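You operate a simulated robot arm through the tools that you are given. There is no shell and no other tool. Be economical: measure what you need, move in short steps, check, and stop when the job is done.

You run a simulated robot arm. Do the job below in one go: nothing can be reset, and whatever is moved stays where it is left.

Task
Fetch the black centre cap and set it in the blue tray.

The check looks at the end state, three seconds after you hand in, the way a careful person would. Anything else that was tipped, shoved, dropped, spilled or broken makes it a failure. Lids that push on must go on centred and level and be pressed home; caps that screw on are set level and turned clockwise until they are tight.

Robot
A 6-joint arm with a two-finger parallel gripper, fixed in place. Base frame: the origin is at the foot of the arm, x ahead of it, y to its left, z up; the work surface is at about z = 88. Units: cm, degrees, N and s.
With the tool pointing down near the work surface it reaches from about 26 to 66 cm from the base axis. Its first joint turns from -66.0 to 66.0 degrees. Payload 2.9 kg.
Tool frame: the origin (TCP) lies between the finger pads and is the grasp point; the fingertips stand 3 cm ahead of it; z points along the fingers, y is the line along which they close. Largest opening 11 cm; finger width 2, thickness 1; the body of the gripper, 4.8 by 11.2 cm, starts 5.5 cm behind the TCP.
Orientation is that of the tool frame in the base frame, as a unit quaternion [x, y, z, w]. With the fingers straight down and closing along the base's y, the tool's x points along the base's -x, its y along +y and its z along -z.

Tools
- The arm moves only by the tool servo_tool. Its arguments are lists of equal length, an entry for each row: "delta_pos": the shift along the tool's x, y, z in units of 30 mm (1.0 is 30 mm), a list of three; "turn": the turn, a rotation vector about the tool's x, y, z in units of 8 degrees (1.0 is 8 degrees), a list of three; "jaw": the opening in per cent of the stroke, from 0 (shut) to 100 (fully open). In form: {"delta_pos": [[dx, dy, dz], ...], "turn": [[rx, ry, rz], ...], "jaw": [jaw, ...]}. A call has 1 to 12 rows; each row shifts and turns the commanded pose from where the row before left it, along the tool's axes as they then stand. A call with a number of a shift or a turn outside -1 to 1 is refused whole. Each row takes 0.2 s and may step no farther than 5 cm and 8.6 degrees from the row before; otherwise, or with a gripper value out of range, the whole call is refused. A pose out of reach is approached as far as the arm can. The call stops where the force on the tool passes 40 N (or 10 N more than at its start, if that is more) or the arm is blocked; 0.2 s more then pass. Each finger travels about 10.8 cm/s and halts on what it meets, pressing with about 37 N; the grip force reading is that of the motor and also rises with nothing between the fingers. The clock runs only during rows and for 0.2 s after the last one: add rows that do not move to give the fingers time. The reply holds the time, the measured pose of the TCP, the force on the tool along the base axes, the opening and the grip force, in the units named above and with some noise.
- Cameras (640 x 400 px; columns grow to the right, rows downward): "scene" is fixed at [9.14, 45.63, 137.9]; the picture's right is [-0.54, -0.84, 0.00], its down [-0.53, 0.34, -0.78] and it looks along [0.65, -0.42, -0.63] (base axes); focal length 364 px, centre (320, 200). "wrist" rides on the gripper at [7.2, 1.7, -10.3] in the tool frame; the picture's right is [-0.23, 0.97, 0.00], its down [-0.76, -0.18, -0.62] and it looks along [-0.61, -0.14, 0.78] (tool axes); focal length 222 px, centre (320, 200). There is no depth. A picture from a camera that has moved, and an enlarged one, comes with that camera's place and axes in the base frame and with its lens.
- get_image(camera): a new picture of that camera. The clock stands still meanwhile.
- zoom(camera, box): a new picture of the part [left, top, right, bottom] of that camera's present view, enlarged. The clock stands still meanwhile.
- sign_off(): hands the job in; it is judged then, once.

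Go step by step. Nothing tells you positions but the pictures and the camera data: compare them with the known pose of the tool, close in by small moves and look again before you grip or let go. The budget is 90 turns and 46 pictures, counting those below and the enlarged ones. Unless the task says otherwise, let go and move clear before handing in, and close with one line.

The tools are called after "Call:" by a JSON object that holds its "api" and its "payload". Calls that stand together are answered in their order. servo_tool: Moves the arm, as the interface text tells. Its arguments: {"type":"object","properties":{"delta_pos":{"type":"array"},"turn":{"type":"array"},"jaw":{"type":"array"}},"required":["delta_pos","turn","jaw"]} The other tools are called the same way: get_image (camera) takes a picture; zoom (camera, box) takes an enlarged picture of a part of a camera's view; sign_off () hands the job in.

At the start:

```text
t: 0.0
tool_pos: [44.17, 14.62, 111.6]
orientation: [0.0, 1.0, 0.001, -0.001]
force: [0.4, 0.1, -0.3]
width: 11.0
grasp_force: 0.0
```

scene: 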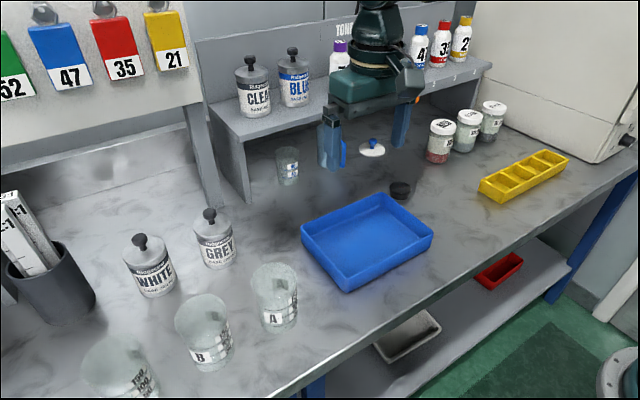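
wrist: 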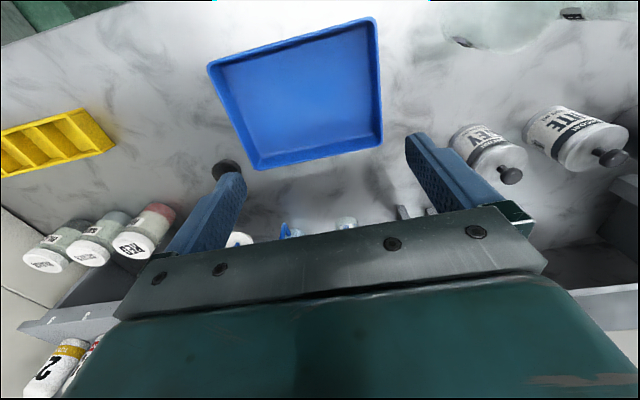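

I see a small black disc just behind the blue tray, which I take to be the centre cap at roughly (53, -4). I'll enlarge both views to check it.

Call:
{"api": "zoom", "payload": {"camera": "scene", "box": [340, 130, 460, 205]}}

Call:
{"api": "zoom", "payload": {"camera": "wrist", "box": [160, 130, 320, 230]}}

```text
5.33 times, centred on (400, 168) of scene
camera zoom: at [9.14, 45.63, 137.9], right [-0.54, -0.84, 0.0], down [-0.53, 0.34, -0.78], along [0.65, -0.42, -0.63], focal length 1941 px, centre (-107, 373)
```

zoom: 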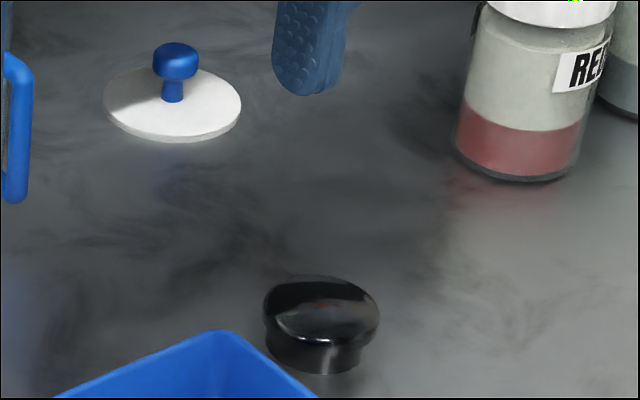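

```text
4.00 times, centred on (240, 180) of wrist
camera zoom: at [36.95, 16.18, 121.94], right [0.23, 0.97, 0.0], down [0.76, -0.18, 0.62], along [0.61, -0.14, -0.78], focal length 888 px, centre (640, 280)
```

zoom: 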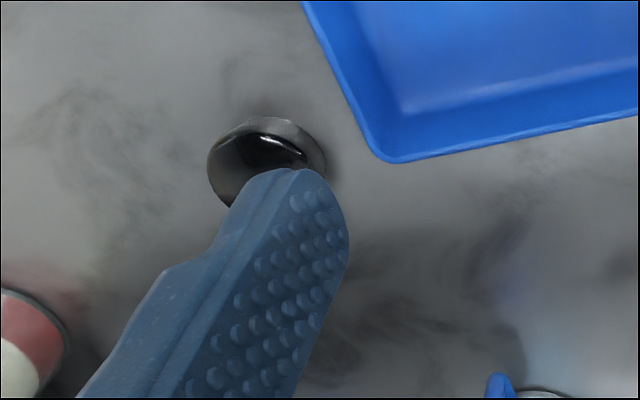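

The cap sits at about (52, -2.9), about 4.6 cm wide with a slight mushroom shape. The tray spans roughly x 38–52 and y 2.7–22, with its rim at z≈92. I'll move above the cap and turn the fingers about 32° so they clear the tray corner.

Call:
{"api": "servo_tool", "payload": {"delta_pos": [[-0.373, -0.833, 0.333], [-0.373, -0.833, 0.333], [-0.373, -0.833, 0.333], [-0.373, -0.833, 0.333], [-0.373, -0.833, 0.333], [-0.373, -0.833, 0.333], [-0.373, -0.833, 0.333], [0, 0, 0], [0, 0, 0], [0, 0, 0], [0, 0, 0], [0, 0, 0]], "turn": [[0, 0, 0], [0, 0, 0], [0, 0, 0], [0, 0, 0], [0, 0, 0], [0, 0, 0], [0, 0, 0], [0, 0, 1], [0, 0, 1], [0, 0, 1], [0, 0, 1], [0, 0, 0]], "jaw": [75, 75, 75, 75, 75, 75, 75, 75, 75, 75, 75, 75]}}

Call:
{"api": "get_image", "payload": {"camera": "wrist"}}

Call:
{"api": "get_image", "payload": {"camera": "scene"}}

```text
t: 2.6
tool_pos: [52.13, -3.08, 104.45]
orientation: [0.276, 0.961, 0.0, 0.0]
force: [0.6, -0.3, 0.0]
width: 8.25
grasp_force: 0.0
```

```text
41 pictures are left
camera wrist: at [46.79, 2.25, 114.87], right [0.71, 0.7, 0.0], down [0.55, -0.56, 0.62], along [0.44, -0.44, -0.78], focal length 222 px, centre (320, 200)
```

wrist: 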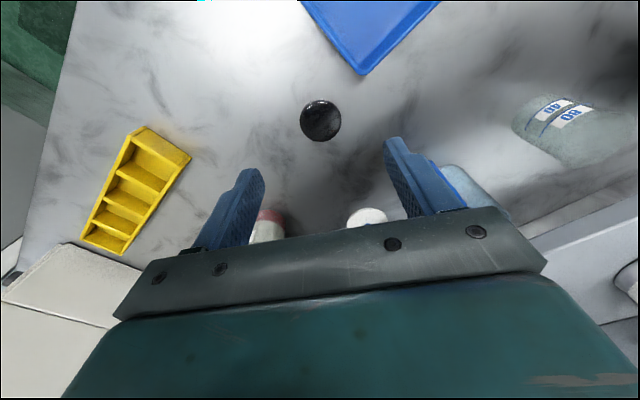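

```text
40 pictures are left
```

scene: 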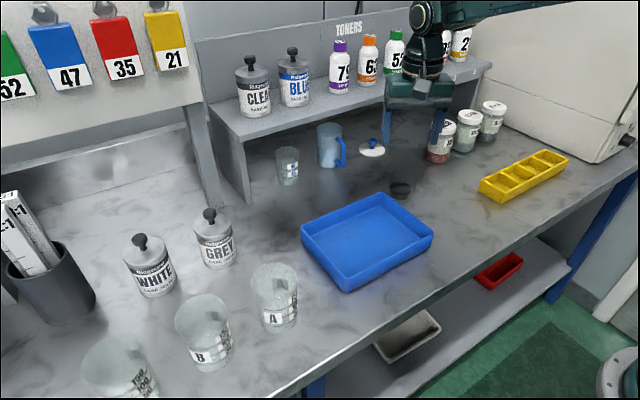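

The cap now reads about (52.9, -3.6) from this closer view. I'll descend part of the way and look again.

Call:
{"api": "servo_tool", "payload": {"delta_pos": [[0, 0, 0.75], [0, 0, 0.75], [0, 0, 0.75], [0, 0, 0]], "turn": [[0, 0, 0], [0, 0, 0], [0, 0, 0], [0, 0, 0]], "jaw": [75, 75, 75, 75]}}

Call:
{"api": "get_image", "payload": {"camera": "wrist"}}

Call:
{"api": "zoom", "payload": {"camera": "scene", "box": [340, 130, 460, 205]}}

```text
t: 3.6
tool_pos: [51.96, -2.99, 97.57]
orientation: [0.276, 0.961, 0.0, 0.0]
force: [0.7, 0.4, 0.1]
width: 8.26
grasp_force: 0.2
```

```text
39 pictures are left
camera wrist: at [46.77, 2.3, 108.07], right [0.71, 0.71, 0.0], down [0.55, -0.55, 0.62], along [0.44, -0.44, -0.78], focal length 222 px, centre (320, 200)
```

wrist: 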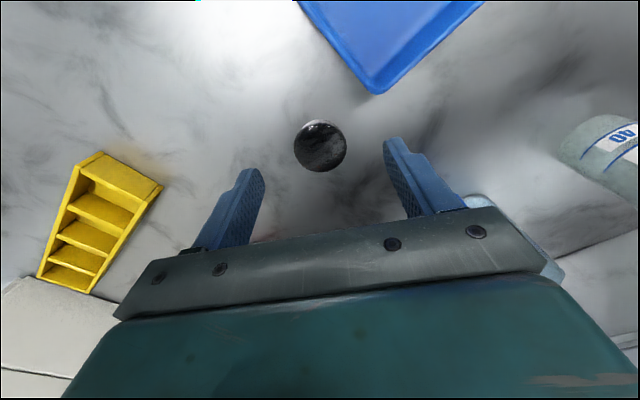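

```text
5.33 times, centred on (400, 168) of scene
camera zoom: at [9.14, 45.63, 137.9], right [-0.54, -0.84, 0.0], down [-0.53, 0.34, -0.78], along [0.65, -0.42, -0.63], focal length 1941 px, centre (-107, 373)
```

zoom: 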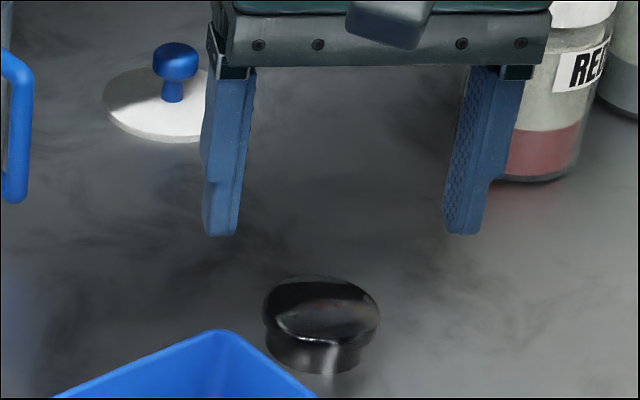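

My best estimate for the cap is (52.7, -3.6), with its top at z≈89.8. I'll shift about 1 cm, lower until the fingertips are near the table, and check before closing.

Call:
{"api": "servo_tool", "payload": {"delta_pos": [[-0.318, -0.037, 0], [0, 0, 0.6], [0, 0, 0.5], [0, 0, 0.5], [0, 0, 0.3], [0, 0, 0]], "turn": [[0, 0, 0], [0, 0, 0], [0, 0, 0], [0, 0, 0], [0, 0, 0], [0, 0, 0]], "jaw": [75, 75, 75, 75, 75, 75]}}

Call:
{"api": "get_image", "payload": {"camera": "wrist"}}

Call:
{"api": "zoom", "payload": {"camera": "scene", "box": [340, 130, 460, 205]}}

```text
t: 5.0
tool_pos: [52.79, -3.64, 92.08]
orientation: [0.275, 0.961, 0.0, 0.001]
force: [0.1, 0.9, -1.0]
width: 8.23
grasp_force: 0.1
```

```text
37 pictures are left
camera wrist: at [47.55, 1.69, 102.41], right [0.71, 0.71, 0.0], down [0.55, -0.55, 0.62], along [0.44, -0.44, -0.78], focal length 222 px, centre (320, 200)
```

wrist: 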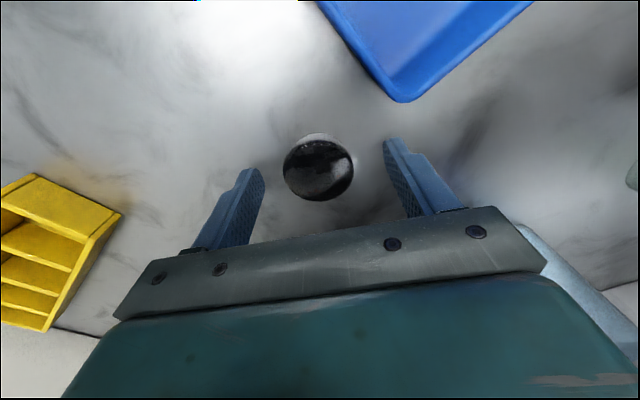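

```text
5.33 times, centred on (400, 168) of scene
camera zoom: at [9.14, 45.63, 137.9], right [-0.54, -0.84, 0.0], down [-0.53, 0.34, -0.78], along [0.65, -0.42, -0.63], focal length 1941 px, centre (-107, 373)
```

zoom: 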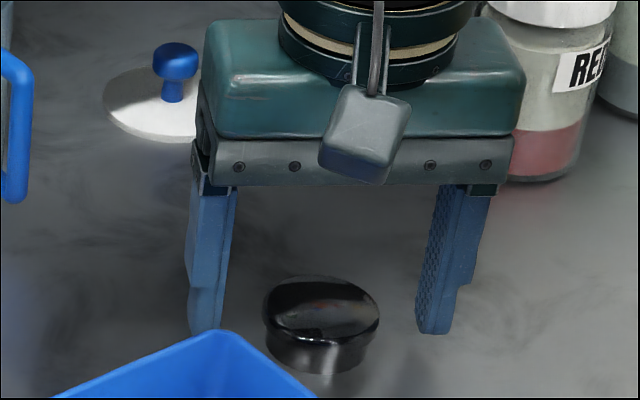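

The cap is centred between the fingers in both views. I'll lower 0.5 cm and close.

Call:
{"api": "servo_tool", "payload": {"delta_pos": [[0, 0, 0.18], [0, 0, 0], [0, 0, 0], [0, 0, 0], [0, 0, 0], [0, 0, 0]], "turn": [[0, 0, 0], [0, 0, 0], [0, 0, 0], [0, 0, 0], [0, 0, 0], [0, 0, 0]], "jaw": [75, 60, 50, 40, 30, 30]}}

Call:
{"api": "zoom", "payload": {"camera": "scene", "box": [340, 130, 460, 205]}}

```text
t: 6.4
tool_pos: [52.78, -3.7, 91.57]
orientation: [0.276, 0.961, 0.0, 0.0]
force: [-0.5, 0.0, 0.0]
width: 4.58
grasp_force: 37.0
```

```text
5.33 times, centred on (400, 168) of scene
camera zoom: at [9.14, 45.63, 137.9], right [-0.54, -0.84, 0.0], down [-0.53, 0.34, -0.78], along [0.65, -0.42, -0.63], focal length 1941 px, centre (-107, 373)
```

zoom: 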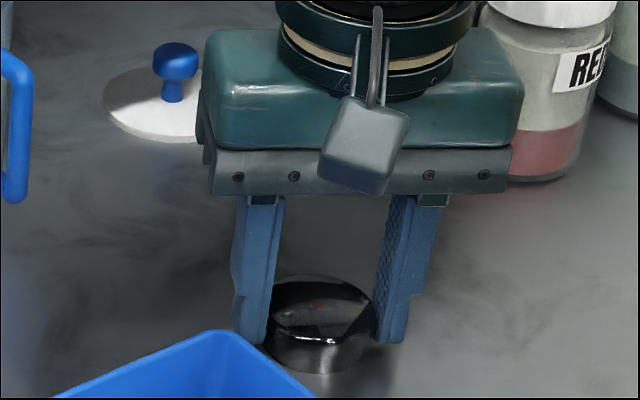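

The fingers hold the cap at 4.58 cm. I'll lift straight up.

Call:
{"api": "servo_tool", "payload": {"delta_pos": [[0, 0, -0.3], [0, 0, -0.6], [0, 0, -0.7], [0, 0, -0.7], [0, 0, -0.7], [0, 0, 0]], "turn": [[0, 0, 0], [0, 0, 0], [0, 0, 0], [0, 0, 0], [0, 0, 0], [0, 0, 0]], "jaw": [30, 30, 30, 30, 30, 30]}}

Call:
{"api": "get_image", "payload": {"camera": "wrist"}}

```text
t: 7.8
tool_pos: [52.75, -3.73, 100.52]
orientation: [0.276, 0.961, -0.001, 0.001]
force: [0.0, 0.5, -0.7]
width: 4.55
grasp_force: 36.5
```

```text
34 pictures are left
camera wrist: at [47.55, 1.6, 110.87], right [0.71, 0.71, 0.0], down [0.55, -0.55, 0.62], along [0.44, -0.44, -0.78], focal length 222 px, centre (320, 200)
```

wrist: 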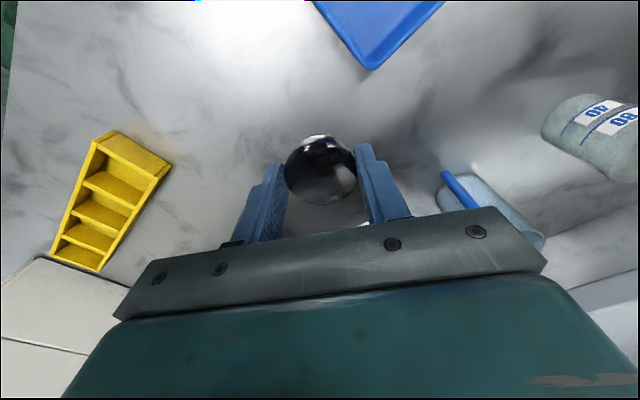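

The cap is in hand. I'll carry it over the rim at this height to the middle of the tray, about (45, 12.3).

Call:
{"api": "servo_tool", "payload": {"delta_pos": [[0.717, 0.45, 0], [0.717, 0.45, 0], [0.717, 0.45, 0], [0.717, 0.45, 0], [0.717, 0.45, 0], [0.717, 0.45, 0], [0.717, 0.45, 0], [0, 0, 0]], "turn": [[0, 0, 0], [0, 0, 0], [0, 0, 0], [0, 0, 0], [0, 0, 0], [0, 0, 0], [0, 0, 0], [0, 0, 0]], "jaw": [30, 30, 30, 30, 30, 30, 30, 30]}}

Call:
{"api": "zoom", "payload": {"camera": "scene", "box": [280, 130, 460, 300]}}

Call:
{"api": "get_image", "payload": {"camera": "wrist"}}

```text
t: 9.6
tool_pos: [44.89, 12.44, 100.67]
orientation: [0.276, 0.961, 0.0, 0.001]
force: [1.2, -0.5, 0.2]
width: 4.57
grasp_force: 37.2
```

```text
2.35 times, centred on (370, 215) of scene
camera zoom: at [9.14, 45.63, 137.9], right [-0.54, -0.84, 0.0], down [-0.53, 0.34, -0.78], along [0.65, -0.42, -0.63], focal length 856 px, centre (202, 165)
```

zoom: 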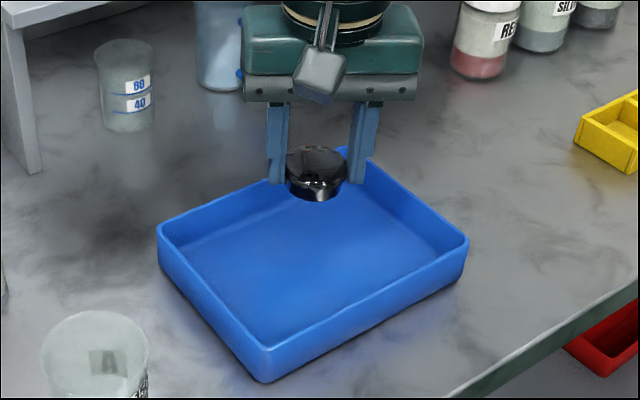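

```text
32 pictures are left
camera wrist: at [39.7, 17.75, 110.97], right [0.71, 0.71, 0.0], down [0.55, -0.55, 0.62], along [0.44, -0.44, -0.78], focal length 222 px, centre (320, 200)
```

wrist: 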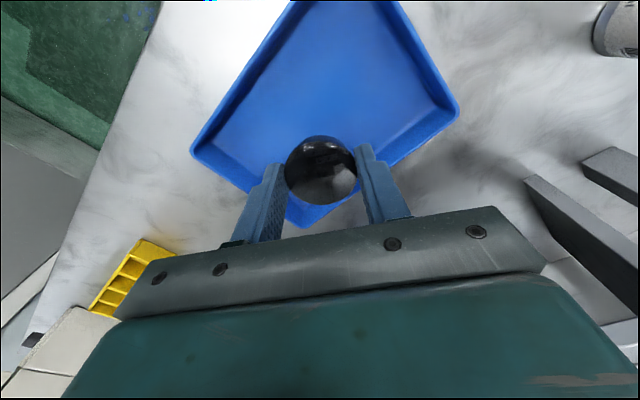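

The cap hangs level over the middle of the tray. I'll lower it to just above the floor.

Call:
{"api": "servo_tool", "payload": {"delta_pos": [[0, 0, 0.7], [0, 0, 0.7], [0, 0, 0.7], [0, 0, 0.4], [0, 0, 0.15], [0, 0, 0]], "turn": [[0, 0, 0], [0, 0, 0], [0, 0, 0], [0, 0, 0], [0, 0, 0], [0, 0, 0]], "jaw": [30, 30, 30, 30, 30, 30]}}

Call:
{"api": "zoom", "payload": {"camera": "scene", "box": [280, 130, 460, 300]}}

```text
t: 11.0
tool_pos: [44.99, 12.37, 92.63]
orientation: [0.276, 0.961, 0.001, 0.001]
force: [-0.7, 0.4, -0.9]
width: 4.57
grasp_force: 37.3
```

```text
2.35 times, centred on (370, 215) of scene
camera zoom: at [9.14, 45.63, 137.9], right [-0.54, -0.84, 0.0], down [-0.53, 0.34, -0.78], along [0.65, -0.42, -0.63], focal length 856 px, centre (202, 165)
```

zoom: 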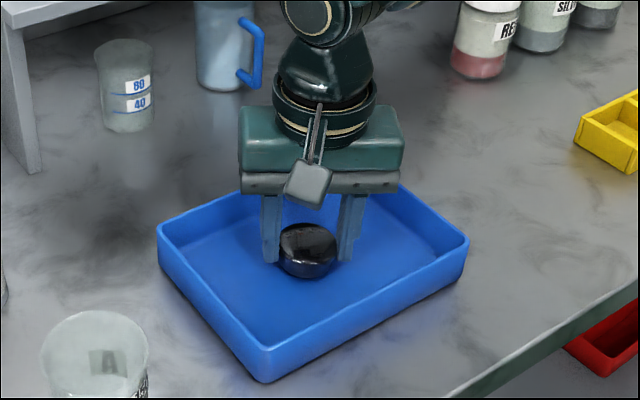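

It is close to the floor now, so I'll feel down in 1.5 mm steps.

Call:
{"api": "servo_tool", "payload": {"delta_pos": [[0, 0, 0.05], [0, 0, 0.05], [0, 0, 0.05], [0, 0, 0]], "turn": [[0, 0, 0], [0, 0, 0], [0, 0, 0], [0, 0, 0]], "jaw": [30, 30, 30, 30]}}

```text
t: 12.0
tool_pos: [44.9, 12.45, 92.11]
orientation: [0.275, 0.961, 0.0, 0.0]
force: [-0.2, -0.4, -1.3]
width: 4.53
grasp_force: 36.7
```

There is no contact yet, so I'll go a little further.

Call:
{"api": "servo_tool", "payload": {"delta_pos": [[0, 0, 0.05], [0, 0, 0]], "turn": [[0, 0, 0], [0, 0, 0]], "jaw": [30, 30]}}

```text
t: 12.6
tool_pos: [44.9, 12.48, 91.92]
orientation: [0.275, 0.962, 0.0, 0.0]
force: [0.0, -0.4, -0.6]
width: 4.57
grasp_force: 36.5
```

Still no contact force. I'll take one more small step.

Call:
{"api": "servo_tool", "payload": {"delta_pos": [[0, 0, 0.04], [0, 0, 0]], "turn": [[0, 0, 0], [0, 0, 0]], "jaw": [30, 30]}}

```text
t: 13.2
tool_pos: [44.89, 12.5, 91.85]
orientation: [0.276, 0.961, 0.0, -0.001]
force: [-0.7, -0.8, 5.0]
width: 4.57
grasp_force: 37.4
```

The force reads 5 N upward, so the cap is on the tray floor. I'll open gently and rise.

Call:
{"api": "servo_tool", "payload": {"delta_pos": [[0, 0, 0], [0, 0, 0], [0, 0, 0], [0, 0, -0.3], [0, 0, -0.7], [0, 0, -0.8], [0, 0, -0.8], [0, 0, -0.8], [0, 0, 0]], "turn": [[0, 0, 0], [0, 0, 0], [0, 0, 0], [0, 0, 0], [0, 0, 0], [0, 0, 0], [0, 0, 0], [0, 0, 0], [0, 0, 0]], "jaw": [45, 60, 65, 65, 65, 65, 65, 65, 65]}}

Call:
{"api": "get_image", "payload": {"camera": "scene"}}

Call:
{"api": "zoom", "payload": {"camera": "scene", "box": [280, 130, 460, 300]}}

```text
t: 15.2
tool_pos: [45.16, 12.3, 102.14]
orientation: [0.276, 0.961, 0.0, 0.0]
force: [0.3, 0.4, 0.0]
width: 7.16
grasp_force: 0.0
```

```text
30 pictures are left
```

scene: 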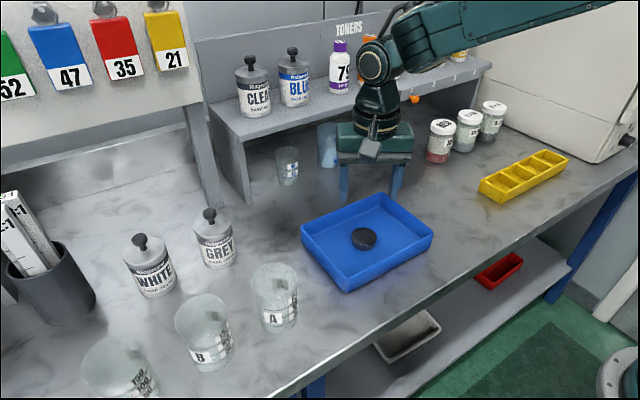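

```text
2.35 times, centred on (370, 215) of scene
camera zoom: at [9.14, 45.63, 137.9], right [-0.54, -0.84, 0.0], down [-0.53, 0.34, -0.78], along [0.65, -0.42, -0.63], focal length 856 px, centre (202, 165)
```

zoom: 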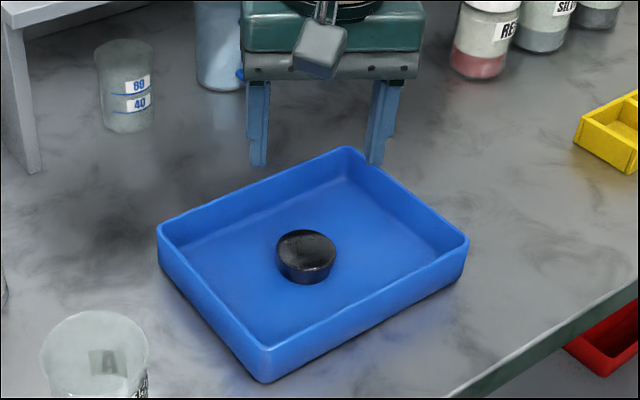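

The cap lies flat in the middle of the tray, the tray hasn't moved, and the gripper is clear. I'm handing in.

Call:
{"api": "sign_off", "payload": {}}

```text
The job is handed in.
```

The black centre cap is sitting flat in the middle of the blue tray. I saw nothing else moved, and the job is handed in.
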